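You operate a simulated robot arm through the tools that you are given. There is no shell and no other tool. Be economical: measure what you need, move in short steps, check, and stop when the job is done.

You run a simulated two-armed robot. Do the job below in one go: nothing can be reset, and whatever is moved stays where it is left.

## Task
Close the debris drawer. Press the press zero key two times. Take the orange pad from the steel table and leave it on top of the 75 mm spacer. Put the filter that says "fine" from the grey island bench on the trolley top and the filter that says "WET" on the steel table. Fetch the hand pad from the grey island bench and set it on the white plate there. Put the steel cap from the wooden bench on the left end of the steel table. Put the cube marked "29" from the wooden bench on the vibrating table and the cube that says "27" on the 25 mm spacer there. Open the grey bin lid. The order is free. Set down upright: filter.

The check looks at the end state, three seconds after you hand in, the way a careful person would. Anything else that was tipped, shoved, dropped, spilled or broken makes it a failure. Lids that push on must go on centred and level and be pressed home; caps that screw on are set level and turned clockwise until they are tight.

## Robot
Two 7-joint arms with fingered hands on one trunk, on a base that drives. Base frame: it is fixed to the floor where the robot stands at the start and does not move with it; the origin is under the middle of the robot, x ahead of it, y to its left, z up. Units: mm, rad, N and s.
The left shoulder is at the start at [51, 152, 1147], the right one opposite. With the tool pointing down near the work surface each hand reaches from about 420 to 820 mm from the robot's upright axis, wherever it stands, measured 20 degrees to its own side. Places, roughly: 25 mm spacer [-750, -4000, 750]; 75 mm spacer [1000, -1750, 1000]; cube [-500, -4000, 1000]; debris drawer [600, 200, 200]; filter [1750, -3250, 1000]; grey bin lid [-2100, -2300, 500]; hand pad (6x5x5 cm) [600, -3700, 900]; left end of the steel table [0, -2000, 800]; pad [1000, -1500, 750]; press zero key [800, 400, 1200]; steel cap (10x10x3 cm) [-300, -3900, 900]; steel table [500, -1800, 800]; trolley top [3800, -1100, 800]; vibrating table [3800, -2600, 1000]; white plate [1000, -3500, 750]. Payload 3.8 kg a hand.
The TCP of each hand is the grasp point between the finger pads, 30 mm short of the fingertips. In the tool frame z runs along the fingers and y along their closing line. The gripper opens to 104 mm. The gripper's body begins 35 mm behind the TCP. The gripper is a hand of 5 fingers: y runs from the thumb to the fingers, the wrist lies at [-15, -104, -178] in the tool frame.
Orientation is that of the tool frame in the base frame, as a unit quaternion [x, y, z, w]. With the fingers straight down and the wrist toward the robot, the tool's x, y and z point along [0, 1, 0], [1, 0, 0] and [0, 0, -1] of the base frame.

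## Interface
- The arms move only by the tool arm_command. It takes "left_rows", "right_rows" or both (then of equal length, played together; a hand with none holds still); each is text: rows parted by semicolons, each of 6 numbers parted by spaces: the shift along the tool's x, y, z in cm, then the turn, a rotation vector about the tool's x, y, z in rad. In form: dx dy dz wx wy wz; .... A call has 1 to 8 rows; each row shifts and turns the commanded pose from where the row before left it, along the tool's axes as they then stand. Rows are played at 5 a second. More than 50 mm and 0.15 rad between two rows, and nothing of the call is played. A pose out of reach is approached as far as the arm can. The call stops where the force on the tool passes 40 N (or 10 N more than at its start, if that is more) or the arm is blocked; 0.2 s more then pass. In this call time passes only in rows, and 0.2 s behind the last. The reply holds the time, the measured pose of the TCP, the force on the tool along the base axes, the opening and the grip force, in the units named above and with some noise, with the torque about the TCP (base axes, N m) and any sound that the robot's microphone picked up.
- Cameras (640 x 400 px; columns grow to the right, rows downward): "scene" is now at [152.5, 37.2, 1339]; the picture's right is [0.41, -0.91, -0.06], its down [-0.16, -0.01, -0.99] and it looks along [0.90, 0.41, -0.15] (base axes); focal length 214 px, centre (320, 200). "left" rides on the left gripper at [-80, -78, -141] in its tool frame; the picture's right is [-0.78, -0.30, 0.56], its down [0.54, -0.78, 0.33] and it looks along [0.33, 0.56, 0.76] (tool axes); focal length 247 px, centre (320, 200). "right" rides on the right gripper at [80, -78, -141] in its tool frame; the picture's right is [-0.78, 0.30, -0.56], its down [-0.54, -0.78, 0.33] and it looks along [-0.33, 0.56, 0.76] (tool axes); focal length 247 px, centre (320, 200). There is no depth. A picture from a camera that has moved, and an enlarged one, comes with that camera's place and axes in the base frame and with its lens.
- capture(camera): a new picture of that camera. No time passes.
- move_column(by): slides the trunk up (or, below 0, down) by that many mm; the arms and the scene camera ride with it, the base frame stays. It gives what a move gives, with no picture.
- steer(legs): drives the robot by 1 to 6 legs, each [ahead, left, turn to the left] in mm, mm and rad, along the robot's own axes; the way and the turn of a leg run together, so that a leg with both is an arc; at most 1500 mm and 3.142 rad a leg. The arms and the cameras ride along, it lands a little off, and it stops where it bumps. It gives what a move gives.
- move_fingers(index, middle, ring, little, thumb_bend, thumb_turn, hand): sets how far each is bent, from 0 (flat) to 1 (curled in); at 0.3 the hand is open as for a grip, at 0.7 the pads meet at the TCP. One left out holds its place. A second passes; each finger stops where it meets its share of the squeeze, and holds until it gets a number again. It is the only way to open and close the hand. It gives what a move gives, with no picture; readings hold the bend of each and the force on index, middle, ring, little, thumb and palm. thumb_turn goes from beside the hand (0) to across from the fingers (1), as for a grip.
- aim_head(pan, tilt): turns the head with the scene camera to pan (to the left, within 1.396 rad either way) and tilt (down, from -0.506 to 1.204), counted from straight ahead of the robot. It gives what a move gives.
- enlarge(camera, box): a new picture of the part [left, top, right, bottom] of that camera's present view, enlarged. No time passes.
- finish_job(): hands the job in; it is judged then, once.

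Go step by step. Nothing tells you exact positions but the pictures and the camera data: compare them with the known pose of the tool, close in by small moves and look again before you grip or let go. The budget is 493 turns and 264 pictures, counting those below and the enlarged ones. Unless the task says otherwise, let go and move clear before handing in, and close with one line.

The tools are called after "Request:" as a command line: name --argument value ..., lists and objects as JSON in quotes. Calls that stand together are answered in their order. arm_command: Moves the arms, as the interface text tells. Its arguments: {"type":"object","properties":{"left_rows":{"type":"string"},"right_rows":{"type":"string"}},"required":[]} The other tools are called the same way: move_column (by) slides the trunk up or down; move_fingers (index, middle, ring, little, thumb_bend, thumb_turn, hand) moves the fingers one by one; steer (legs) drives the base; aim_head (pan, tilt) turns the head that bears the scene camera; capture (camera) takes a picture; enlarge (camera, box) takes an enlarged picture of a part of a camera's view; finish_job () hands the job in.

At the start:

```text
time_s: 0.0
left_position: [217.8, 203.6, 1454.9]
left_ee_rot: [0.707, 0.707, -0.001, 0.001]
left_contact_force: [0.3, 0.3, -0.7]
left_ft_torque: [-0.01, 0.0, -0.03]
left_finger_gap: 103.6
left_finger_force: 0.0
left_shape: jaw
left_bend: [0.3, 0.3, 0.3, 0.3, 0.3, 0.98]
left_finger forces: [0.2, 0.1, 0.0, 0.0, 0.0, 0.0]
right_position: [430.3, -34.0, 1428.9]
right_ee_rot: [0.707, 0.708, 0.001, -0.001]
right_contact_force: [-0.3, -0.1, 0.1]
right_ft_torque: [0.0, 0.02, -0.01]
right_finger_gap: 103.8
right_finger_force: 0.1
right_shape: jaw
right_bend: [0.3, 0.3, 0.3, 0.3, 0.3, 0.98]
right_finger forces: [0.1, 0.0, 0.1, 0.0, 0.0, 0.0]
trunk travel left (down, up): [-225.0, 231.0]
robot x, y, heading: [2.9, 1.6, 0.002]
head pan, tilt: [0.428, 0.021]
```

scene: 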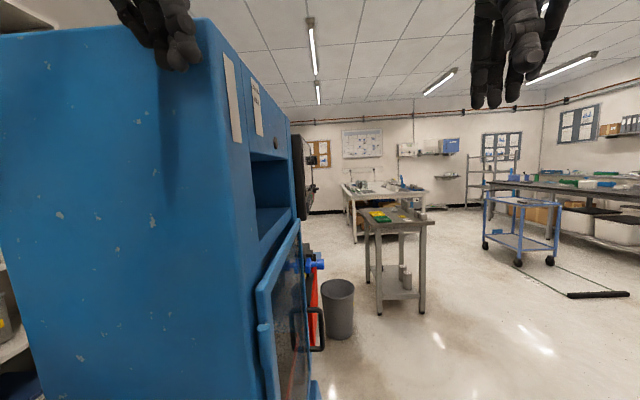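
right: 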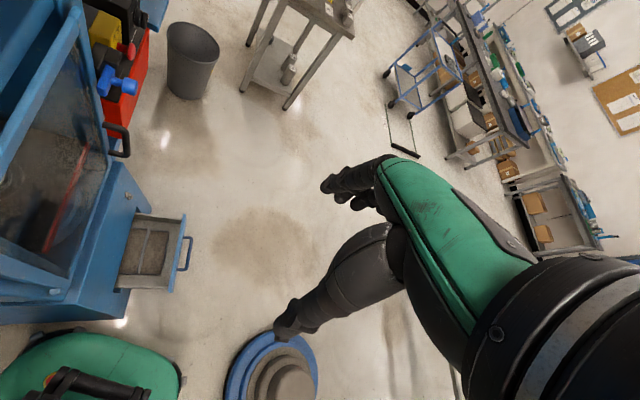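
left: 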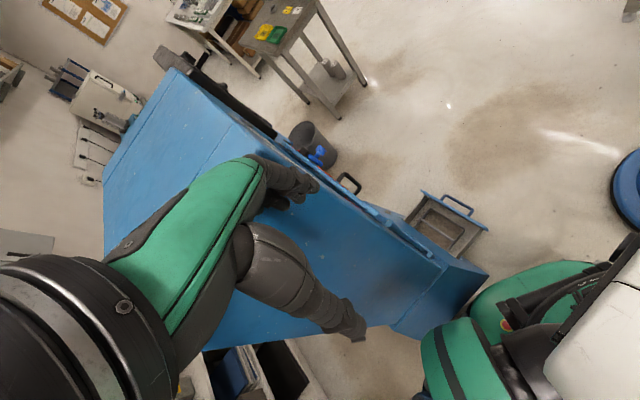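

I see the blue testing machine at my front left with its drawer sticking out; I'll look around first.

Request:
aim_head --pan 0.3 --tilt 0.9

Request:
capture --camera "scene"

Request:
aim_head --pan -0.7 --tilt 0.2

Request:
capture --camera "scene"

Request:
aim_head --pan -1.39 --tilt 0.2

Request:
capture --camera "scene"

```text
time_s: 1.2
left_position: [218.8, 203.5, 1455.2]
left_ee_rot: [0.706, 0.708, -0.001, 0.001]
left_contact_force: [0.5, 0.1, -0.7]
left_ft_torque: [0.03, 0.01, -0.02]
left_finger_gap: 103.8
left_finger_force: 0.1
left_shape: jaw
left_bend: [0.3, 0.3, 0.3, 0.3, 0.3, 0.98]
left_finger forces: [0.0, 0.0, 0.0, 0.0, 0.0, 0.0]
right_position: [429.3, -33.6, 1429.6]
right_ee_rot: [0.707, 0.707, -0.001, 0.0]
right_contact_force: [-0.6, 0.6, -0.6]
right_ft_torque: [-0.02, 0.02, -0.04]
right_finger_gap: 103.6
right_finger_force: 0.0
right_shape: jaw
right_bend: [0.3, 0.3, 0.3, 0.3, 0.3, 0.98]
right_finger forces: [0.1, 0.1, 0.1, 0.0, 0.0, 0.0]
trunk travel left (down, up): [-225.0, 231.0]
robot x, y, heading: [1.9, 1.8, 0.001]
head pan, tilt: [0.3, 0.901]
```

```text
260 pictures are left
camera scene: at [131.3, 22.0, 1263.2], right [0.29, -0.96, -0.04], down [-0.83, -0.23, -0.51], along [0.48, 0.18, -0.86], focal length 214 px, centre (320, 200)
```

scene: 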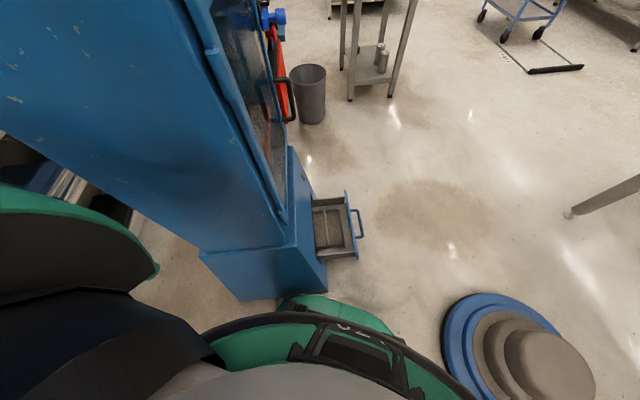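

```text
time_s: 2.5
left_position: [218.3, 203.3, 1455.4]
left_ee_rot: [0.707, 0.708, 0.0, 0.001]
left_contact_force: [0.5, 0.7, 0.0]
left_ft_torque: [-0.01, -0.04, -0.01]
left_finger_gap: 103.7
left_finger_force: 0.1
left_shape: jaw
left_bend: [0.3, 0.3, 0.3, 0.3, 0.3, 0.98]
left_finger forces: [0.0, 0.1, 0.1, 0.0, 0.0, 0.1]
right_position: [429.2, -35.2, 1428.8]
right_ee_rot: [0.707, 0.707, -0.001, 0.0]
right_contact_force: [0.1, -0.6, -0.1]
right_ft_torque: [-0.01, 0.0, 0.02]
right_finger_gap: 103.7
right_finger_force: 0.0
right_shape: jaw
right_bend: [0.3, 0.3, 0.3, 0.3, 0.3, 0.98]
right_finger forces: [0.0, 0.1, 0.0, 0.0, 0.0, 0.0]
trunk travel left (down, up): [-225.0, 231.0]
robot x, y, heading: [1.9, -1.5, 0.001]
head pan, tilt: [-0.7, 0.201]
```

```text
259 pictures are left
camera scene: at [139.2, -60.3, 1324.1], right [-0.64, -0.77, 0.09], down [-0.29, 0.13, -0.95], along [0.71, -0.63, -0.3], focal length 214 px, centre (320, 200)
```

scene: 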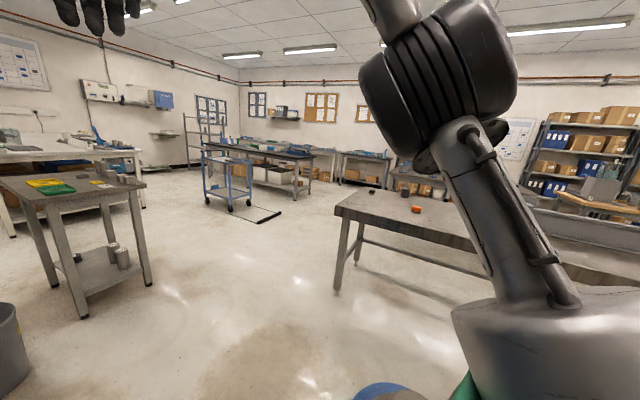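

```text
time_s: 3.5
left_position: [217.3, 203.2, 1454.8]
left_ee_rot: [0.707, 0.708, 0.0, 0.001]
left_contact_force: [1.1, -0.3, 1.0]
left_ft_torque: [0.05, 0.01, -0.03]
left_finger_gap: 103.4
left_finger_force: 0.0
left_shape: jaw
left_bend: [0.3, 0.3, 0.3, 0.3, 0.3, 0.98]
left_finger forces: [0.0, 0.0, 0.0, 0.0, 0.1, 0.1]
right_position: [429.3, -33.9, 1429.4]
right_ee_rot: [0.707, 0.707, -0.001, 0.0]
right_contact_force: [0.5, 0.2, -0.2]
right_ft_torque: [-0.02, 0.01, -0.01]
right_finger_gap: 103.5
right_finger_force: 0.1
right_shape: jaw
right_bend: [0.3, 0.3, 0.3, 0.3, 0.3, 0.98]
right_finger forces: [0.1, 0.1, 0.0, 0.1, 0.0, 0.0]
trunk travel left (down, up): [-225.0, 231.0]
robot x, y, heading: [-0.2, 6.6, -0.0]
head pan, tilt: [-1.389, 0.201]
```

```text
258 pictures are left
camera scene: at [85.3, -92.0, 1331.9], right [-0.97, -0.18, 0.14], down [-0.17, 0.2, -0.97], along [0.15, -0.96, -0.22], focal length 214 px, centre (320, 200)
```

scene: 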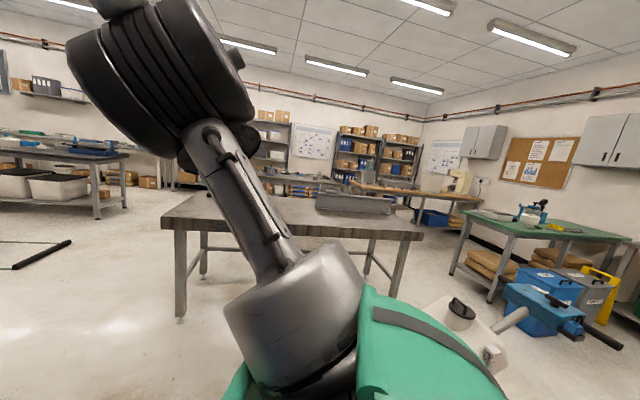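

The machine is turned about 24°, with its drawer out toward the front. I'll take a closer look at the drawer and at the press panel.

Request:
aim_head --pan 0.2 --tilt 0.95

Request:
enlarge --camera "scene" --box '[230, 100, 470, 300]'

Request:
aim_head --pan 0.45 --tilt 0.05

Request:
enlarge --camera "scene" --box '[220, 60, 420, 260]'

```text
time_s: 5.2
left_position: [217.7, 203.5, 1454.5]
left_ee_rot: [0.707, 0.708, -0.001, 0.002]
left_contact_force: [-0.1, 0.1, -0.6]
left_ft_torque: [0.0, 0.02, -0.03]
left_finger_gap: 103.5
left_finger_force: 0.1
left_shape: jaw
left_bend: [0.3, 0.3, 0.3, 0.3, 0.3, 0.98]
left_finger forces: [0.1, 0.0, 0.0, 0.0, 0.1, 0.0]
right_position: [428.5, -34.5, 1428.7]
right_ee_rot: [0.707, 0.707, -0.001, -0.001]
right_contact_force: [0.5, -0.6, 0.7]
right_ft_torque: [0.0, 0.0, -0.01]
right_finger_gap: 103.5
right_finger_force: 0.0
right_shape: jaw
right_bend: [0.3, 0.3, 0.3, 0.3, 0.3, 0.98]
right_finger forces: [0.0, 0.0, 0.0, 0.0, 0.0, 0.1]
trunk travel left (down, up): [-225.0, 231.0]
robot x, y, heading: [4.7, -1.6, -0.001]
head pan, tilt: [0.201, 0.949]
```

```text
2.00 times, centred on (350, 200) of scene
camera zoom: at [130.0, 14.1, 1259.7], right [0.2, -0.98, -0.03], down [-0.87, -0.16, -0.46], along [0.45, 0.12, -0.89], focal length 429 px, centre (260, 200)
```

zoom: 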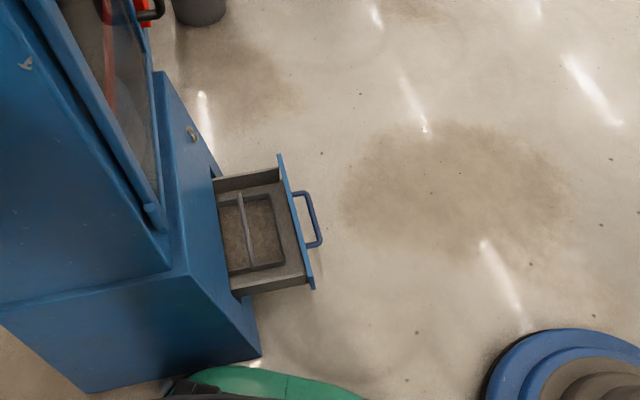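

```text
time_s: 6.4
left_position: [218.3, 202.3, 1455.2]
left_ee_rot: [0.706, 0.708, -0.001, 0.0]
left_contact_force: [0.3, -0.2, 0.1]
left_ft_torque: [-0.01, -0.02, -0.01]
left_finger_gap: 103.7
left_finger_force: 0.1
left_shape: jaw
left_bend: [0.3, 0.3, 0.3, 0.3, 0.3, 0.98]
left_finger forces: [0.1, 0.1, 0.0, 0.0, 0.0, 0.1]
right_position: [429.9, -33.9, 1428.6]
right_ee_rot: [0.707, 0.707, 0.0, -0.001]
right_contact_force: [-0.1, 0.1, 0.6]
right_ft_torque: [-0.01, 0.01, 0.0]
right_finger_gap: 103.5
right_finger_force: 0.0
right_shape: jaw
right_bend: [0.3, 0.3, 0.3, 0.3, 0.3, 0.98]
right_finger forces: [0.1, 0.0, 0.0, 0.0, 0.0, 0.0]
trunk travel left (down, up): [-225.0, 231.0]
robot x, y, heading: [0.0, -4.2, 0.001]
head pan, tilt: [0.45, 0.051]
```

```text
2.00 times, centred on (320, 160) of scene
camera zoom: at [151.8, 39.3, 1336.3], right [0.43, -0.9, -0.06], down [-0.19, -0.02, -0.98], along [0.88, 0.43, -0.18], focal length 429 px, centre (320, 280)
```

zoom: 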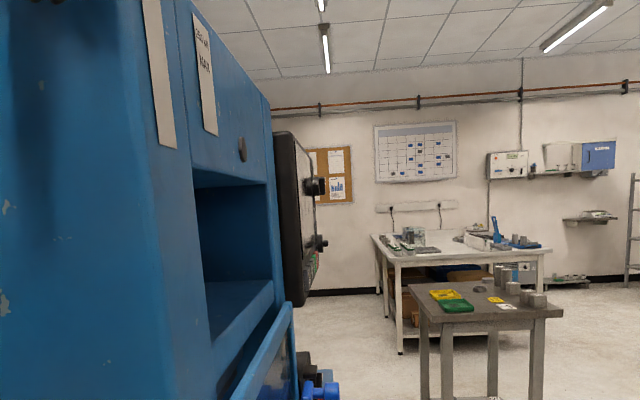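

The drawer front sits at about (605, 50, 250), facing (0.39, -0.92). I'll sidestep right for clearance and lower the trunk.

Request:
steer --legs '[[0, -150, 0]]'

Request:
move_column --by -225

Request:
aim_head --pan 0.2 --tilt 0.9

Request:
capture --camera "scene"

```text
time_s: 7.7
left_position: [218.6, 60.4, 1454.3]
left_ee_rot: [0.708, 0.706, -0.002, 0.002]
left_contact_force: [0.0, 1.4, -0.8]
left_ft_torque: [-0.03, 0.02, 0.01]
left_finger_gap: 103.6
left_finger_force: 0.1
left_shape: jaw
left_bend: [0.3, 0.3, 0.3, 0.3, 0.3, 0.98]
left_finger forces: [0.0, 0.0, 0.0, 0.0, 0.1, 0.1]
right_position: [428.7, -178.5, 1427.9]
right_ee_rot: [0.708, 0.706, 0.0, 0.0]
right_contact_force: [0.3, 0.6, 0.4]
right_ft_torque: [-0.02, 0.0, 0.01]
right_finger_gap: 103.7
right_finger_force: 0.1
right_shape: jaw
right_bend: [0.3, 0.3, 0.3, 0.3, 0.3, 0.98]
right_finger forces: [0.0, 0.0, 0.0, 0.0, 0.0, 0.0]
trunk travel left (down, up): [-225.0, 231.0]
robot x, y, heading: [1.3, -144.1, -0.004]
head pan, tilt: [0.45, 0.051]
```

```text
time_s: 10.1
left_position: [311.6, 57.5, 1183.3]
left_ee_rot: [0.706, 0.704, -0.058, -0.058]
left_contact_force: [0.6, 0.0, -0.1]
left_ft_torque: [0.0, -0.02, 0.02]
left_finger_gap: 103.7
left_finger_force: 0.0
left_shape: jaw
left_bend: [0.3, 0.3, 0.3, 0.3, 0.3, 0.98]
left_finger forces: [0.0, 0.1, 0.0, 0.0, 0.0, 0.1]
right_position: [529.5, -181.3, 1104.2]
right_ee_rot: [0.705, 0.702, -0.07, -0.07]
right_contact_force: [0.0, 0.5, 0.8]
right_ft_torque: [-0.01, -0.02, 0.0]
right_finger_gap: 103.8
right_finger_force: 0.1
right_shape: jaw
right_bend: [0.3, 0.3, 0.3, 0.3, 0.3, 0.98]
right_finger forces: [0.1, 0.1, 0.0, 0.1, 0.0, 0.0]
trunk travel left (down, up): [0.0, 456.0]
robot x, y, heading: [-3.9, -141.3, -0.003]
head pan, tilt: [0.45, 0.051]
```

```text
time_s: 11.3
left_position: [313.5, 57.9, 1181.7]
left_ee_rot: [0.706, 0.703, -0.059, -0.059]
left_contact_force: [-0.3, 0.3, -0.2]
left_ft_torque: [0.03, 0.0, -0.01]
left_finger_gap: 103.5
left_finger_force: 0.0
left_shape: jaw
left_bend: [0.3, 0.3, 0.3, 0.3, 0.3, 0.98]
left_finger forces: [0.0, 0.1, 0.0, 0.0, 0.0, 0.0]
right_position: [532.4, -181.1, 1103.8]
right_ee_rot: [0.705, 0.702, -0.07, -0.071]
right_contact_force: [-0.4, 1.0, -0.2]
right_ft_torque: [-0.04, 0.03, 0.01]
right_finger_gap: 103.9
right_finger_force: 0.1
right_shape: jaw
right_bend: [0.3, 0.3, 0.3, 0.3, 0.3, 0.98]
right_finger forces: [0.0, 0.0, 0.0, 0.1, 0.1, 0.0]
trunk travel left (down, up): [0.0, 456.0]
robot x, y, heading: [-0.6, -146.7, -0.006]
head pan, tilt: [0.201, 0.901]
```

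```text
255 pictures are left
camera scene: at [274.8, -131.0, 944.8], right [0.17, -0.98, -0.1], down [-0.98, -0.15, -0.14], along [0.12, 0.12, -0.98], focal length 214 px, centre (320, 200)
```

scene: 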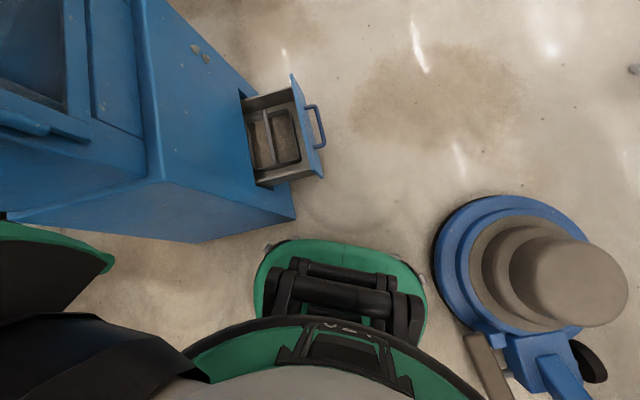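

Leaning trunk put the camera lower; the drawer estimate holds at (607, 40, 250). I'll turn the right hand and lower it in front of the drawer.

Request:
arm_command --right_rows "0 0 4 -0.1 0 0;0 0 4.5 -0.1 0 0;0 0 4.5 0 0 -0.14;0 0 4.5 0 0 -0.14;0 0 4.5 0 0 -0.14;0 2 4.5 0 0 0;0 2 4.5 0 0 0;0 2 4.5 0 0 0"

Request:
arm_command --right_rows "0 2 4.5 0 0 0;0 2 4.5 0 0 0;0 2 4.5 0 0 0;0 2 4.5 0 0 0;0 2 4.5 0 0 0;0 0 4.5 0 0 0;0 0 4.5 0 0 0;0 0 4.5 0 0 0"

```text
time_s: 13.1
left_position: [315.0, 57.6, 1181.2]
left_ee_rot: [0.706, 0.703, -0.06, -0.059]
left_contact_force: [0.3, 0.8, 0.5]
left_ft_torque: [0.0, 0.04, 0.03]
left_finger_gap: 103.8
left_finger_force: 0.0
left_shape: jaw
left_bend: [0.3, 0.3, 0.3, 0.3, 0.3, 0.98]
left_finger forces: [0.0, 0.0, 0.0, 0.0, 0.0, 0.1]
right_position: [573.3, -158.6, 750.5]
right_ee_rot: [0.545, 0.838, -0.001, 0.0]
right_contact_force: [0.4, -0.1, 0.1]
right_ft_torque: [0.04, -0.01, 0.02]
right_finger_gap: 103.6
right_finger_force: 0.1
right_shape: jaw
right_bend: [0.3, 0.3, 0.3, 0.3, 0.3, 0.98]
right_finger forces: [0.0, 0.1, 0.1, 0.1, 0.0, 0.0]
trunk travel left (down, up): [0.0, 456.0]
robot x, y, heading: [-0.2, -145.0, -0.004]
head pan, tilt: [0.201, 0.901]
```

```text
time_s: 14.9
left_position: [314.0, 59.0, 1180.9]
left_ee_rot: [0.706, 0.703, -0.059, -0.059]
left_contact_force: [1.0, -0.5, -0.3]
left_ft_torque: [0.01, 0.02, -0.01]
left_finger_gap: 103.8
left_finger_force: 0.1
left_shape: jaw
left_bend: [0.3, 0.3, 0.3, 0.3, 0.3, 0.98]
left_finger forces: [0.0, 0.0, 0.0, 0.1, 0.0, 0.0]
right_position: [669.4, -114.9, 386.2]
right_ee_rot: [0.546, 0.838, 0.0, 0.0]
right_contact_force: [-0.2, -0.4, -0.8]
right_ft_torque: [-0.02, 0.0, -0.03]
right_finger_gap: 103.7
right_finger_force: 0.0
right_shape: jaw
right_bend: [0.3, 0.3, 0.3, 0.3, 0.3, 0.98]
right_finger forces: [0.1, 0.0, 0.1, 0.1, 0.0, 0.0]
trunk travel left (down, up): [0.0, 456.0]
robot x, y, heading: [-0.2, -147.2, -0.007]
head pan, tilt: [0.201, 0.901]
```

Request:
capture --camera "scene"

Request:
capture --camera "right"

```text
254 pictures are left
camera scene: at [275.3, -130.9, 944.5], right [0.17, -0.98, -0.1], down [-0.98, -0.15, -0.14], along [0.12, 0.12, -0.99], focal length 214 px, centre (320, 200)
```

scene: 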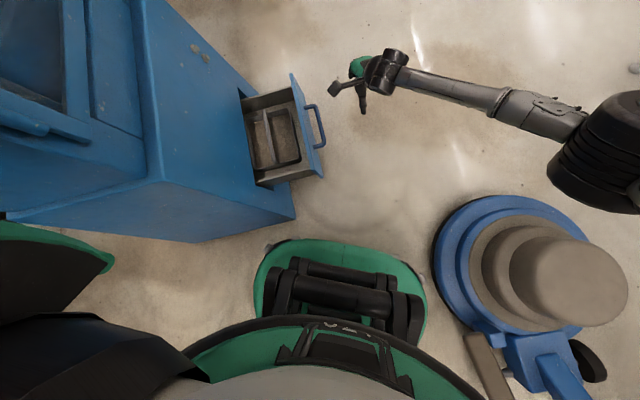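

```text
253 pictures are left
camera right: at [565.7, -73.0, 528.5], right [0.58, -0.59, 0.56], down [-0.49, -0.8, -0.33], along [0.64, -0.08, -0.76], focal length 247 px, centre (320, 200)
```

right: 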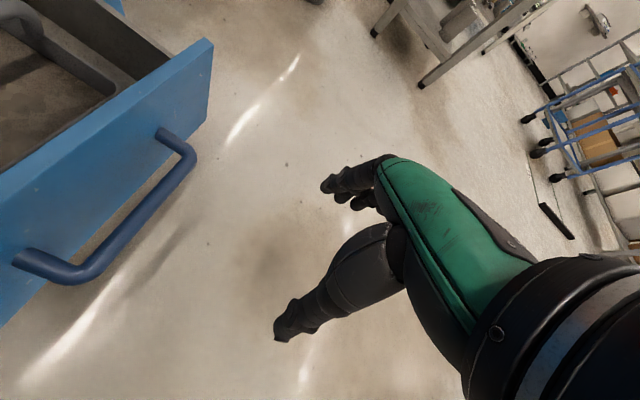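

The handle bar is near (592, -3, 278). I'll lower the hand 12 cm in front of it, then push toward the machine.

Request:
arm_command --right_rows "0 -1 4 0 0 0;0 -1.3 4 0 0 0;0 0 4 0 0 0;2 0 0 0 0 0;3 0 0 0 0 0;3 0 0 0 0 0;2 0 0 0 0 0;2 0 0 0 0 0"

Request:
capture --camera "scene"

```text
time_s: 16.7
left_position: [312.5, 57.6, 1182.3]
left_ee_rot: [0.706, 0.704, -0.059, -0.058]
left_contact_force: [0.4, 0.3, 0.1]
left_ft_torque: [-0.03, 0.03, 0.0]
left_finger_gap: 103.7
left_finger_force: 0.1
left_shape: jaw
left_bend: [0.3, 0.3, 0.3, 0.3, 0.3, 0.98]
left_finger forces: [0.1, 0.1, 0.0, 0.0, 0.0, 0.0]
right_position: [592.4, -15.9, 271.0]
right_ee_rot: [0.546, 0.838, 0.001, -0.001]
right_contact_force: [0.4, 0.5, -0.4]
right_ft_torque: [0.03, 0.01, -0.01]
right_finger_gap: 103.6
right_finger_force: 0.1
right_shape: jaw
right_bend: [0.3, 0.3, 0.3, 0.3, 0.3, 0.98]
right_finger forces: [0.0, 0.0, 0.0, 0.0, 0.0, 0.1]
trunk travel left (down, up): [0.0, 456.0]
robot x, y, heading: [-1.4, -142.6, -0.003]
head pan, tilt: [0.201, 0.901]
```

```text
252 pictures are left
camera scene: at [274.6, -130.6, 944.9], right [0.17, -0.98, -0.1], down [-0.98, -0.15, -0.14], along [0.12, 0.12, -0.98], focal length 214 px, centre (320, 200)
```

scene: 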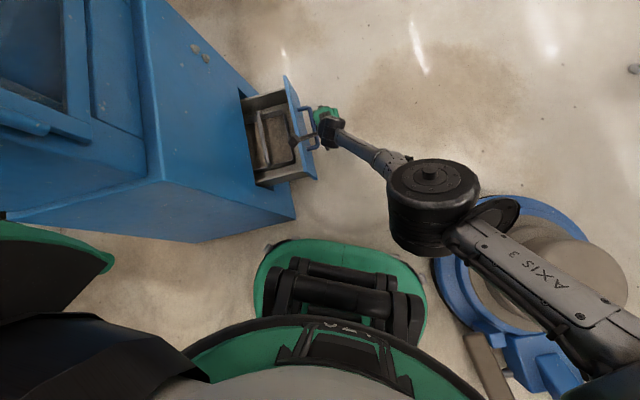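

The hand touches the handle and the drawer has started to move. I keep pushing.

Request:
arm_command --right_rows "2 0 0 0 0 0;2 0 0 0 0 0;2 0 0 0 0 0;2 0 0 0 0 0;2 0 0 0 0 0;2 0 0 0 0 0"

Request:
capture --camera "scene"

```text
time_s: 18.1
left_position: [313.7, 57.9, 1182.5]
left_ee_rot: [0.706, 0.703, -0.059, -0.058]
left_contact_force: [0.0, 0.3, 0.3]
left_ft_torque: [0.0, -0.02, 0.02]
left_finger_gap: 103.7
left_finger_force: 0.0
left_shape: jaw
left_bend: [0.3, 0.3, 0.3, 0.3, 0.3, 0.98]
left_finger forces: [0.0, 0.0, 0.0, 0.1, 0.0, 0.0]
right_position: [555.3, 27.2, 274.8]
right_ee_rot: [0.545, 0.838, -0.001, -0.001]
right_contact_force: [0.2, -0.6, -0.5]
right_ft_torque: [0.0, 0.01, -0.01]
right_finger_gap: 103.9
right_finger_force: 0.0
right_shape: jaw
right_bend: [0.3, 0.3, 0.3, 0.3, 0.3, 0.98]
right_finger forces: [0.0, 0.0, 0.0, 0.0, 0.1, 0.0]
right hand out of reach, approached as far as the arm can: row 1, 2, 3, 5, 6
trunk travel left (down, up): [0.0, 456.0]
robot x, y, heading: [-1.2, -144.1, -0.006]
head pan, tilt: [0.201, 0.901]
```

```text
251 pictures are left
camera scene: at [274.7, -130.8, 944.8], right [0.17, -0.98, -0.1], down [-0.98, -0.15, -0.14], along [0.12, 0.12, -0.98], focal length 214 px, centre (320, 200)
```

scene: 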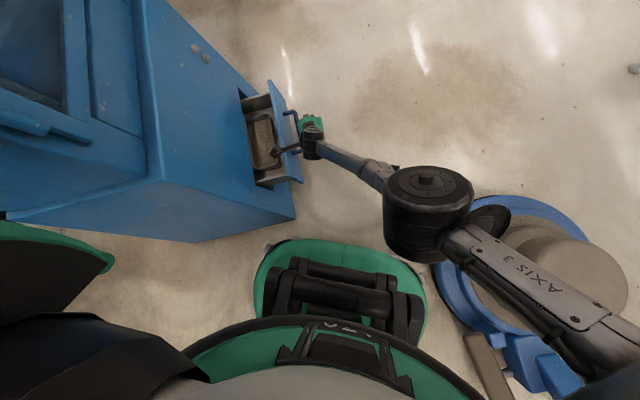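

The arm reached its limit with the drawer about halfway in. I'll push the rest by driving the base in the same direction.

Request:
steer --legs '[[-35, 80, 0]]'

Request:
capture --camera "scene"

```text
time_s: 19.2
left_position: [279.7, 140.2, 1183.0]
left_ee_rot: [0.705, 0.705, -0.06, -0.057]
left_contact_force: [-0.5, 1.0, 0.4]
left_ft_torque: [-0.03, -0.03, 0.0]
left_finger_gap: 103.8
left_finger_force: 0.1
left_shape: jaw
left_bend: [0.3, 0.3, 0.3, 0.3, 0.3, 0.98]
left_finger forces: [0.0, 0.0, 0.0, 0.1, 0.1, 0.0]
right_position: [522.9, 107.9, 274.2]
right_ee_rot: [0.546, 0.838, 0.0, 0.0]
right_contact_force: [0.8, 0.5, 0.8]
right_ft_torque: [-0.03, -0.03, -0.02]
right_finger_gap: 103.8
right_finger_force: 0.1
right_shape: jaw
right_bend: [0.3, 0.3, 0.3, 0.3, 0.3, 0.98]
right_finger forces: [0.1, 0.1, 0.0, 0.0, 0.0, 0.0]
trunk travel left (down, up): [0.0, 456.0]
robot x, y, heading: [-33.7, -61.0, -0.006]
head pan, tilt: [0.201, 0.901]
```

```text
250 pictures are left
camera scene: at [240.9, -48.7, 944.9], right [0.17, -0.98, -0.1], down [-0.98, -0.15, -0.14], along [0.12, 0.12, -0.99], focal length 214 px, centre (320, 200)
```

scene: 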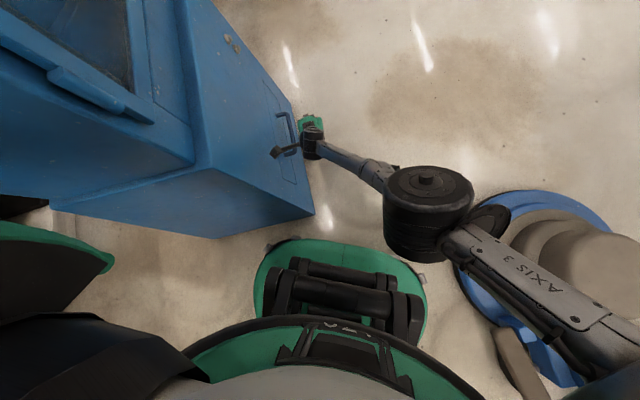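

The drawer looks nearly flush; I'll zoom in and give one last nudge to feel the stop.

Request:
enlarge --camera "scene" --box '[200, 60, 360, 220]'

Request:
steer --legs '[[-10, 22, 0]]'

Request:
enlarge --camera "scene" --box '[200, 60, 360, 220]'

```text
2.50 times, centred on (280, 140) of scene
camera zoom: at [240.9, -48.7, 944.9], right [0.17, -0.98, -0.1], down [-0.98, -0.15, -0.14], along [0.12, 0.12, -0.99], focal length 536 px, centre (420, 350)
```

zoom: 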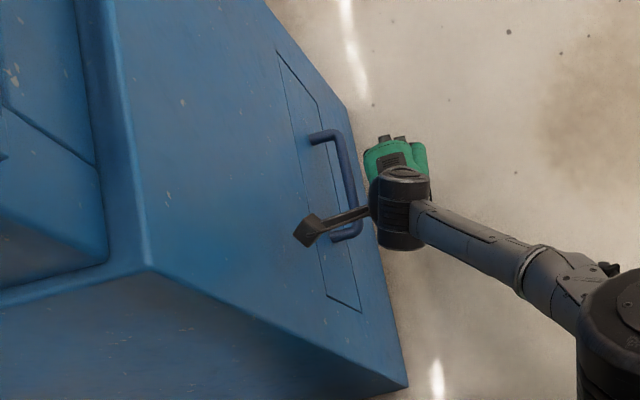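

```text
time_s: 20.0
left_position: [268.6, 155.3, 1183.6]
left_ee_rot: [0.706, 0.703, -0.056, -0.06]
left_contact_force: [-8.9, -24.0, -4.4]
left_ft_torque: [0.73, -0.17, -0.51]
left_finger_gap: 103.8
left_finger_force: 0.1
left_shape: jaw
left_bend: [0.3, 0.3, 0.3, 0.3, 0.3, 0.98]
left_finger forces: [0.0, 0.1, 0.1, 25.3, 0.0, 0.0]
right_position: [511.9, 127.7, 275.7]
right_ee_rot: [0.545, 0.838, 0.002, 0.0]
right_contact_force: [0.3, 0.5, -0.2]
right_ft_torque: [-0.01, -0.01, -0.02]
right_finger_gap: 103.7
right_finger_force: 0.1
right_shape: jaw
right_bend: [0.3, 0.3, 0.3, 0.3, 0.3, 0.98]
right_finger forces: [0.1, 0.1, 0.0, 0.0, 0.1, 0.0]
trunk travel left (down, up): [0.0, 456.0]
robot x, y, heading: [-41.2, -43.2, -0.004]
head pan, tilt: [0.201, 0.901]
```

```text
2.50 times, centred on (280, 140) of scene
camera zoom: at [230.3, -32.7, 945.3], right [0.17, -0.98, -0.11], down [-0.98, -0.15, -0.14], along [0.12, 0.13, -0.98], focal length 536 px, centre (420, 350)
```

zoom: 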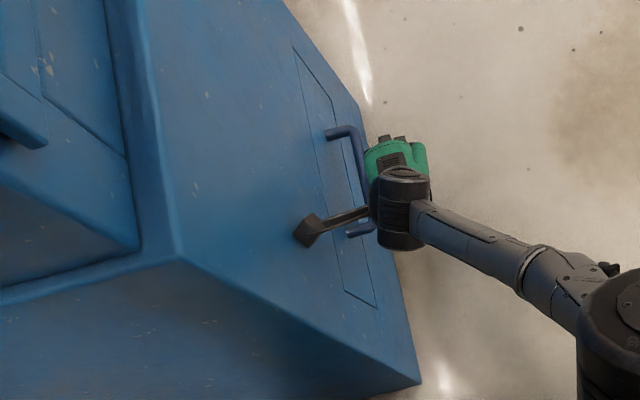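

The drawer is flush; the left hand lightly touched the machine side, so I back away and raise the right arm.

Request:
steer --legs '[[35, -100, 0]]'

Request:
arm_command --right_rows "-3 0 0 0 0 0;0 0 -5 0 0 0;0 0 -5 0 0 0;0 0 -5 0 0 0;0 0 -5 0 0 0;0 0 -5 0 0 0;0 0 -5 0 0 0;0 0 -5 0 0 0"

Request:
arm_command --right_rows "0 -1 -5 0 0 0.1;0 -1 -5 0 0 0.1;0 -1 -5 0 0 0.1;0 -1 -5 0 0 0.1;0 -1 -5 0 0 0;0 -1 -5 0 0 0;0 -1 -5 0 0 0;0 -1 -5 0 0 0"

Request:
move_column --by 225

Request:
aim_head --pan 0.45 --tilt 0.1

Request:
capture --camera "scene"

```text
time_s: 21.2
left_position: [304.6, 55.5, 1182.8]
left_ee_rot: [0.707, 0.703, -0.058, -0.059]
left_contact_force: [-0.3, -0.7, 0.8]
left_ft_torque: [0.02, 0.03, 0.02]
left_finger_gap: 103.6
left_finger_force: 0.1
left_shape: jaw
left_bend: [0.3, 0.3, 0.3, 0.3, 0.3, 0.98]
left_finger forces: [0.0, 0.0, 0.1, 0.0, 0.1, 0.0]
right_position: [547.7, 25.5, 274.2]
right_ee_rot: [0.546, 0.838, 0.0, -0.001]
right_contact_force: [-0.4, -0.2, 0.4]
right_ft_torque: [-0.01, 0.0, -0.01]
right_finger_gap: 103.6
right_finger_force: 0.1
right_shape: jaw
right_bend: [0.3, 0.3, 0.3, 0.3, 0.3, 0.98]
right_finger forces: [0.0, 0.0, 0.0, 0.0, 0.0, 0.0]
trunk travel left (down, up): [0.0, 456.0]
robot x, y, heading: [-7.0, -139.6, -0.003]
head pan, tilt: [0.201, 0.901]
```

```text
time_s: 23.0
left_position: [303.5, 57.1, 1183.1]
left_ee_rot: [0.707, 0.702, -0.059, -0.059]
left_contact_force: [-0.7, -0.9, 0.9]
left_ft_torque: [-0.01, 0.0, -0.01]
left_finger_gap: 103.8
left_finger_force: 0.0
left_shape: jaw
left_bend: [0.3, 0.3, 0.3, 0.3, 0.3, 0.98]
left_finger forces: [0.0, 0.0, 0.1, 0.0, 0.0, 0.0]
right_position: [559.5, -2.3, 623.2]
right_ee_rot: [0.546, 0.838, 0.001, 0.0]
right_contact_force: [0.3, 0.0, 0.9]
right_ft_torque: [0.01, -0.02, -0.02]
right_finger_gap: 103.7
right_finger_force: 0.0
right_shape: jaw
right_bend: [0.3, 0.3, 0.3, 0.3, 0.3, 0.98]
right_finger forces: [0.0, 0.0, 0.1, 0.1, 0.0, 0.1]
trunk travel left (down, up): [0.0, 456.0]
robot x, y, heading: [-5.2, -145.5, -0.003]
head pan, tilt: [0.201, 0.901]
```

```text
refused: row 1 steps farther than a row can; nothing moved
```

```text
time_s: 25.4
left_position: [305.1, 56.4, 1406.6]
left_ee_rot: [0.707, 0.702, -0.059, -0.058]
left_contact_force: [1.0, 0.2, -0.3]
left_ft_torque: [0.0, 0.02, -0.05]
left_finger_gap: 103.8
left_finger_force: 0.0
left_shape: jaw
left_bend: [0.3, 0.3, 0.3, 0.3, 0.3, 0.98]
left_finger forces: [0.0, 0.0, 0.0, 0.0, 0.0, 0.0]
right_position: [560.2, -2.6, 848.3]
right_ee_rot: [0.546, 0.838, 0.0, 0.0]
right_contact_force: [0.0, -0.4, -0.3]
right_ft_torque: [0.01, 0.01, 0.01]
right_finger_gap: 103.9
right_finger_force: 0.1
right_shape: jaw
right_bend: [0.3, 0.3, 0.3, 0.3, 0.3, 0.98]
right_finger forces: [0.1, 0.0, 0.1, 0.0, 0.0, 0.0]
trunk travel left (down, up): [-225.0, 231.0]
robot x, y, heading: [-9.1, -144.8, -0.003]
head pan, tilt: [0.201, 0.901]
```

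```text
time_s: 26.5
left_position: [305.5, 55.4, 1407.0]
left_ee_rot: [0.707, 0.702, -0.058, -0.058]
left_contact_force: [-0.8, 0.5, -0.2]
left_ft_torque: [0.03, 0.01, -0.01]
left_finger_gap: 103.6
left_finger_force: 0.0
left_shape: jaw
left_bend: [0.3, 0.3, 0.3, 0.3, 0.3, 0.98]
left_finger forces: [0.0, 0.0, 0.0, 0.0, 0.0, 0.1]
right_position: [560.3, -2.4, 848.5]
right_ee_rot: [0.546, 0.838, 0.0, 0.0]
right_contact_force: [0.8, -0.6, 0.0]
right_ft_torque: [-0.01, 0.02, -0.02]
right_finger_gap: 104.0
right_finger_force: 0.2
right_shape: jaw
right_bend: [0.3, 0.3, 0.3, 0.3, 0.3, 0.98]
right_finger forces: [0.0, 0.1, 0.0, 0.1, 0.1, 0.1]
trunk travel left (down, up): [-225.0, 231.0]
robot x, y, heading: [-8.3, -147.3, -0.009]
head pan, tilt: [0.45, 0.099]
```

```text
247 pictures are left
camera scene: at [143.8, -105.9, 1331.7], right [0.43, -0.9, -0.06], down [-0.23, -0.04, -0.97], along [0.88, 0.43, -0.23], focal length 214 px, centre (320, 200)
```

scene: 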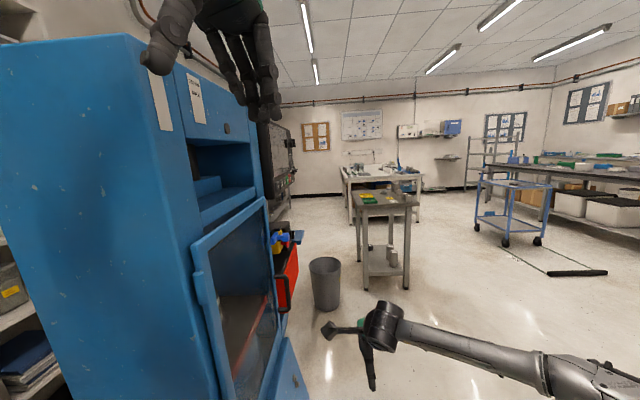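

To pass between the machine corner and the floor polisher I need my own base width. I'll look down sideways.

Request:
aim_head --pan -1.3 --tilt 1.2

Request:
capture --camera "scene"

Request:
aim_head --pan 1.3 --tilt 1.2

Request:
capture --camera "scene"

```text
time_s: 28.2
left_position: [304.0, 56.5, 1406.8]
left_ee_rot: [0.707, 0.702, -0.059, -0.058]
left_contact_force: [0.3, 0.4, 0.7]
left_ft_torque: [0.04, 0.01, 0.01]
left_finger_gap: 103.7
left_finger_force: 0.1
left_shape: jaw
left_bend: [0.3, 0.3, 0.3, 0.3, 0.3, 0.98]
left_finger forces: [0.1, 0.1, 0.0, 0.0, 0.0, 0.1]
right_position: [558.6, -2.6, 849.7]
right_ee_rot: [0.546, 0.838, 0.0, 0.0]
right_contact_force: [0.1, 0.9, -0.8]
right_ft_torque: [0.02, 0.01, -0.02]
right_finger_gap: 103.7
right_finger_force: 0.1
right_shape: jaw
right_bend: [0.3, 0.3, 0.3, 0.3, 0.3, 0.98]
right_finger forces: [0.1, 0.1, 0.0, 0.0, 0.0, 0.0]
trunk travel left (down, up): [-225.0, 231.0]
robot x, y, heading: [-9.5, -146.0, -0.004]
head pan, tilt: [-1.3, 1.201]
```

```text
246 pictures are left
camera scene: at [63.2, -199.4, 1251.6], right [-0.96, -0.26, 0.14], down [-0.29, 0.9, -0.32], along [-0.04, -0.35, -0.94], focal length 214 px, centre (320, 200)
```

scene: 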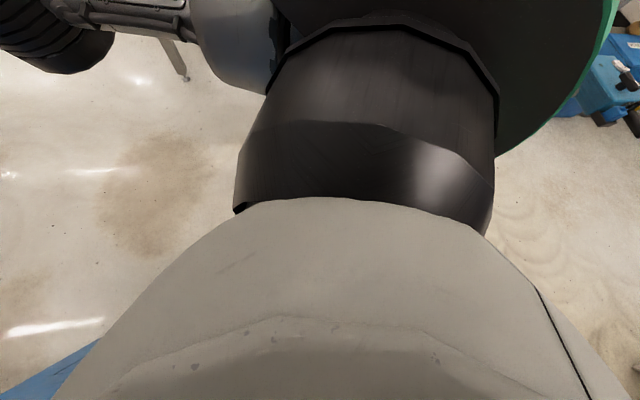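

```text
time_s: 30.6
left_position: [304.9, 55.5, 1406.9]
left_ee_rot: [0.707, 0.702, -0.06, -0.058]
left_contact_force: [0.1, 0.1, -0.3]
left_ft_torque: [-0.04, 0.03, -0.02]
left_finger_gap: 103.9
left_finger_force: 0.1
left_shape: jaw
left_bend: [0.3, 0.3, 0.3, 0.3, 0.3, 0.98]
left_finger forces: [0.0, 0.1, 0.0, 0.0, 0.1, 0.0]
right_position: [559.5, -2.1, 849.1]
right_ee_rot: [0.546, 0.838, 0.0, 0.0]
right_contact_force: [-0.5, 0.0, 0.2]
right_ft_torque: [0.01, 0.01, -0.01]
right_finger_gap: 103.8
right_finger_force: 0.0
right_shape: jaw
right_bend: [0.3, 0.3, 0.3, 0.3, 0.3, 0.98]
right_finger forces: [0.1, 0.0, 0.0, 0.0, 0.1, 0.0]
trunk travel left (down, up): [-225.0, 231.0]
robot x, y, heading: [-10.5, -142.7, -0.005]
head pan, tilt: [1.3, 1.201]
```

```text
245 pictures are left
camera scene: at [63.8, -91.6, 1251.5], right [0.95, -0.27, -0.14], down [-0.3, -0.9, -0.32], along [-0.03, 0.35, -0.94], focal length 214 px, centre (320, 200)
```

scene: 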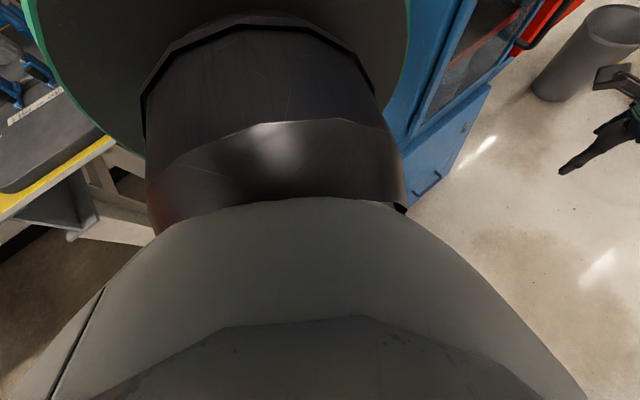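

The torso hides the base, so I'll pass slowly, biased away from the polisher. First I lift the right hand higher.

Request:
arm_command --right_rows "0 -1 -4.8 0 0 0.1;0 -1 -4.8 0 0 0.1;0 -1 -4.8 0 0 0.1;0 -1 -4.8 0 0 0.1;0 -1 -4.8 0 0 0;0 -1 -4.8 0 0 0;0 -1 -4.8 0 0 0;0 -1 -4.8 0 0 0"

Request:
steer --legs '[[0, -50, 0], [300, 0, 0]]'

Request:
aim_head --pan 0 --tilt 1.2

Request:
capture --camera "scene"

```text
time_s: 32.4
left_position: [302.9, 56.1, 1407.1]
left_ee_rot: [0.707, 0.702, -0.058, -0.057]
left_contact_force: [0.3, -0.5, 0.4]
left_ft_torque: [0.0, 0.0, -0.03]
left_finger_gap: 103.6
left_finger_force: 0.1
left_shape: jaw
left_bend: [0.3, 0.3, 0.3, 0.3, 0.3, 0.98]
left_finger forces: [0.1, 0.1, 0.1, 0.0, 0.0, 0.0]
right_position: [481.0, -9.5, 1232.8]
right_ee_rot: [0.701, 0.713, -0.001, 0.001]
right_contact_force: [0.4, -0.4, 0.9]
right_ft_torque: [0.0, 0.03, -0.05]
right_finger_gap: 103.4
right_finger_force: 0.1
right_shape: jaw
right_bend: [0.3, 0.3, 0.3, 0.3, 0.3, 0.98]
right_finger forces: [0.0, 0.0, 0.1, 0.0, 0.0, 0.0]
trunk travel left (down, up): [-225.0, 231.0]
robot x, y, heading: [-9.2, -145.6, -0.007]
head pan, tilt: [1.3, 1.201]
```

```text
time_s: 34.8
left_position: [537.9, -2.0, 1417.1]
left_ee_rot: [0.707, 0.705, -0.044, -0.048]
left_contact_force: [0.0, 0.0, 0.7]
left_ft_torque: [-0.04, -0.02, 0.01]
left_finger_gap: 103.8
left_finger_force: 0.0
left_shape: jaw
left_bend: [0.3, 0.3, 0.3, 0.3, 0.3, 0.98]
left_finger forces: [0.1, 0.0, 0.0, 0.0, 0.0, 0.0]
right_position: [722.3, -65.7, 1238.9]
right_ee_rot: [0.698, 0.716, 0.006, 0.004]
right_contact_force: [-0.1, 0.8, -0.9]
right_ft_torque: [0.01, 0.0, -0.01]
right_finger_gap: 103.7
right_finger_force: 0.1
right_shape: jaw
right_bend: [0.3, 0.3, 0.3, 0.3, 0.3, 0.98]
right_finger forces: [0.0, 0.0, 0.0, 0.1, 0.0, 0.1]
trunk travel left (down, up): [-225.0, 231.0]
robot x, y, heading: [249.8, -199.9, 0.002]
head pan, tilt: [1.3, 1.201]
stopped in leg 2: the robot was blocked; the commanded pose is now the measured one
```

```text
time_s: 36.2
left_position: [537.7, -4.6, 1417.9]
left_ee_rot: [0.707, 0.704, -0.044, -0.048]
left_contact_force: [0.3, 0.2, -0.4]
left_ft_torque: [0.0, 0.03, -0.05]
left_finger_gap: 103.8
left_finger_force: 0.0
left_shape: jaw
left_bend: [0.3, 0.3, 0.3, 0.3, 0.3, 0.98]
left_finger forces: [0.0, 0.0, 0.0, 0.0, 0.1, 0.0]
right_position: [721.4, -68.4, 1239.7]
right_ee_rot: [0.7, 0.714, 0.007, 0.005]
right_contact_force: [0.0, 0.2, -0.1]
right_ft_torque: [0.0, 0.0, 0.01]
right_finger_gap: 104.0
right_finger_force: 0.2
right_shape: jaw
right_bend: [0.3, 0.3, 0.3, 0.3, 0.3, 0.98]
right_finger forces: [0.0, 0.1, 0.0, 0.0, 0.1, 0.0]
trunk travel left (down, up): [-225.0, 231.0]
robot x, y, heading: [248.2, -199.1, -0.002]
head pan, tilt: [0.0, 1.201]
```

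```text
244 pictures are left
camera scene: at [344.7, -205.1, 1247.5], right [0.0, -1.0, 0.0], down [-0.97, 0.0, -0.24], along [0.24, 0.0, -0.97], focal length 214 px, centre (320, 200)
```

scene: 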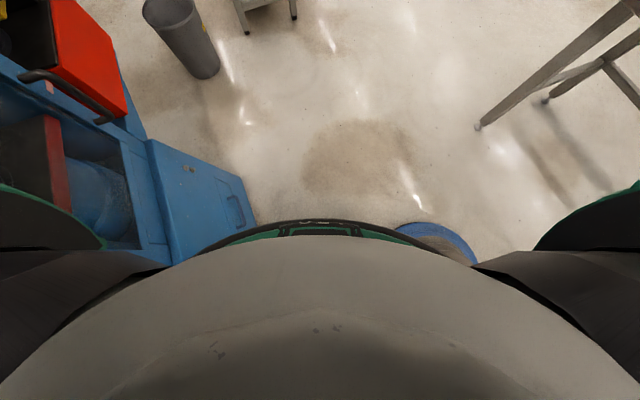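

Something blocked me at x=249; I'll check with the wrist cameras and a look left.

Request:
capture --camera "left"

Request:
capture --camera "right"

Request:
aim_head --pan 1.3 --tilt 0.5

Request:
capture --camera "scene"

```text
243 pictures are left
camera left: at [478.7, -85.0, 1567.3], right [-0.37, -0.77, -0.52], down [-0.81, 0.54, -0.22], along [0.45, 0.34, -0.83], focal length 247 px, centre (320, 200)
```

left: 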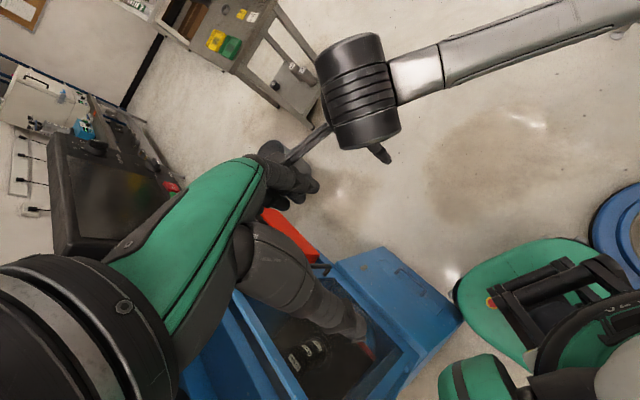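

```text
242 pictures are left
camera right: at [639.3, 9.5, 1381.5], right [0.3, -0.77, 0.56], down [-0.76, -0.55, -0.35], along [0.58, -0.32, -0.75], focal length 247 px, centre (320, 200)
```

right: 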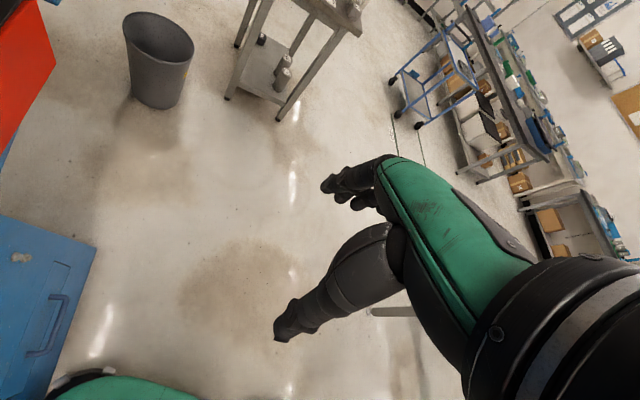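

```text
time_s: 37.7
left_position: [536.7, -4.3, 1418.1]
left_ee_rot: [0.707, 0.704, -0.044, -0.048]
left_contact_force: [0.4, 0.2, -0.3]
left_ft_torque: [0.01, -0.01, 0.01]
left_finger_gap: 103.8
left_finger_force: 0.1
left_shape: jaw
left_bend: [0.3, 0.3, 0.3, 0.3, 0.3, 0.98]
left_finger forces: [0.1, 0.1, 0.0, 0.0, 0.0, 0.0]
right_position: [721.9, -68.6, 1241.1]
right_ee_rot: [0.701, 0.713, 0.007, 0.005]
right_contact_force: [0.2, -0.4, -0.2]
right_ft_torque: [0.02, -0.01, 0.01]
right_finger_gap: 103.9
right_finger_force: 0.1
right_shape: jaw
right_bend: [0.3, 0.3, 0.3, 0.3, 0.3, 0.98]
right_finger forces: [0.0, 0.1, 0.0, 0.1, 0.0, 0.0]
trunk travel left (down, up): [-225.0, 231.0]
robot x, y, heading: [248.3, -201.3, 0.002]
head pan, tilt: [1.3, 0.499]
```

```text
241 pictures are left
camera scene: at [320.4, -117.8, 1305.0], right [0.96, -0.27, -0.12], down [-0.24, -0.46, -0.86], along [0.18, 0.85, -0.5], focal length 214 px, centre (320, 200)
```

scene: 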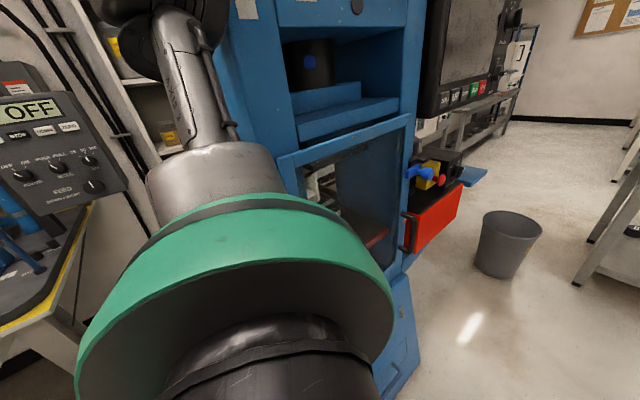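

My left elbow, folded outward, is against the machine edge. I'll back up a little, move the right hand aside and stretch the left arm forward so its elbow comes in.

Request:
steer --legs '[[-80, 0, 0]]'

Request:
arm_command --right_rows "-4 0 0 0 0 0;-4 0 0 0 0 0;-4 0 0 0 0 0;-4 0 0 0 0 0;-4 0 0 0 0 0;-4 0 0 0 0 0"

Request:
arm_command --left_rows "0 2 4 -0.06 0 0;0 2 4 -0.06 0 0;0 3 3 0 0 0;0 4 2 0 0 0;0 4 2 0 0 0;0 4 2 0 0 0;0 4 2 0 0 0;0 4 2 0 0 0"

Request:
capture --camera "scene"

```text
time_s: 38.8
left_position: [488.4, 1.8, 1408.0]
left_ee_rot: [0.708, 0.701, -0.056, -0.056]
left_contact_force: [0.4, 0.5, 0.5]
left_ft_torque: [-0.03, 0.04, -0.03]
left_finger_gap: 103.8
left_finger_force: 0.0
left_shape: jaw
left_bend: [0.3, 0.3, 0.3, 0.3, 0.3, 0.98]
left_finger forces: [0.0, 0.1, 0.1, 0.1, 0.0, 0.0]
right_position: [666.9, -66.2, 1228.9]
right_ee_rot: [0.702, 0.712, -0.002, -0.001]
right_contact_force: [1.1, -0.6, 0.5]
right_ft_torque: [0.0, 0.02, 0.02]
right_finger_gap: 104.0
right_finger_force: 0.1
right_shape: jaw
right_bend: [0.3, 0.3, 0.3, 0.3, 0.3, 0.98]
right_finger forces: [0.1, 0.0, 0.1, 0.0, 0.0, 0.1]
trunk travel left (down, up): [-225.0, 231.0]
robot x, y, heading: [169.4, -200.3, -0.002]
head pan, tilt: [1.3, 0.499]
```

```text
time_s: 40.2
left_position: [480.4, -2.0, 1410.8]
left_ee_rot: [0.708, 0.702, -0.054, -0.055]
left_contact_force: [0.0, 0.8, 0.1]
left_ft_torque: [-0.01, 0.0, -0.01]
left_finger_gap: 103.6
left_finger_force: 0.1
left_shape: jaw
left_bend: [0.3, 0.3, 0.3, 0.3, 0.3, 0.98]
left_finger forces: [0.0, 0.1, 0.1, 0.0, 0.1, 0.0]
right_position: [663.6, -305.3, 1231.3]
right_ee_rot: [0.702, 0.712, 0.0, 0.001]
right_contact_force: [0.1, -0.9, 0.2]
right_ft_torque: [0.03, 0.0, -0.02]
right_finger_gap: 103.7
right_finger_force: 0.1
right_shape: jaw
right_bend: [0.3, 0.3, 0.3, 0.3, 0.3, 0.98]
right_finger forces: [0.0, 0.0, 0.0, 0.0, 0.0, 0.0]
trunk travel left (down, up): [-225.0, 231.0]
robot x, y, heading: [175.3, -194.5, -0.01]
head pan, tilt: [1.3, 0.499]
```

```text
time_s: 42.2
left_position: [638.9, 63.3, 1196.0]
left_ee_rot: [0.675, 0.738, 0.0, -0.014]
left_contact_force: [-0.9, 0.1, -0.1]
left_ft_torque: [-0.03, -0.01, 0.02]
left_finger_gap: 104.1
left_finger_force: 0.1
left_shape: jaw
left_bend: [0.3, 0.3, 0.3, 0.3, 0.3, 0.98]
left_finger forces: [0.0, 0.0, 0.0, 0.0, 0.0, 0.0]
right_position: [601.1, -239.2, 1232.5]
right_ee_rot: [0.661, 0.75, 0.007, -0.001]
right_contact_force: [0.3, -0.4, -0.2]
right_ft_torque: [-0.02, -0.03, -0.01]
right_finger_gap: 103.8
right_finger_force: 0.1
right_shape: jaw
right_bend: [0.3, 0.3, 0.3, 0.3, 0.3, 0.98]
right_finger forces: [0.1, 0.0, 0.0, 0.0, 0.0, 0.0]
trunk travel left (down, up): [-225.0, 231.0]
robot x, y, heading: [106.9, -177.6, 0.102]
head pan, tilt: [1.3, 0.499]
stopped in row 8 (left hand): the arm was blocked; the commanded pose is now the measured one
```

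```text
240 pictures are left
camera scene: at [177.7, -96.1, 1304.3], right [0.98, -0.17, -0.13], down [-0.19, -0.47, -0.86], along [0.08, 0.86, -0.5], focal length 214 px, centre (320, 200)
```

scene: 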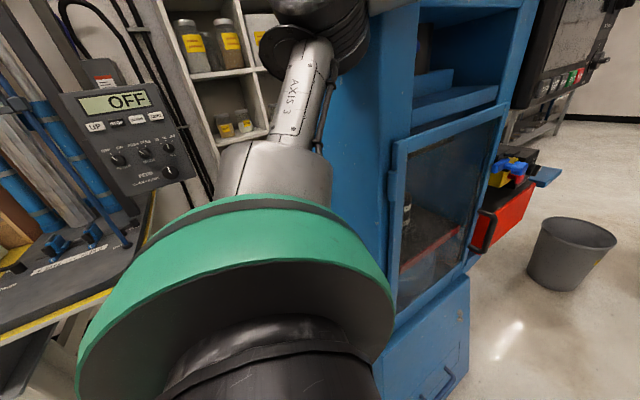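

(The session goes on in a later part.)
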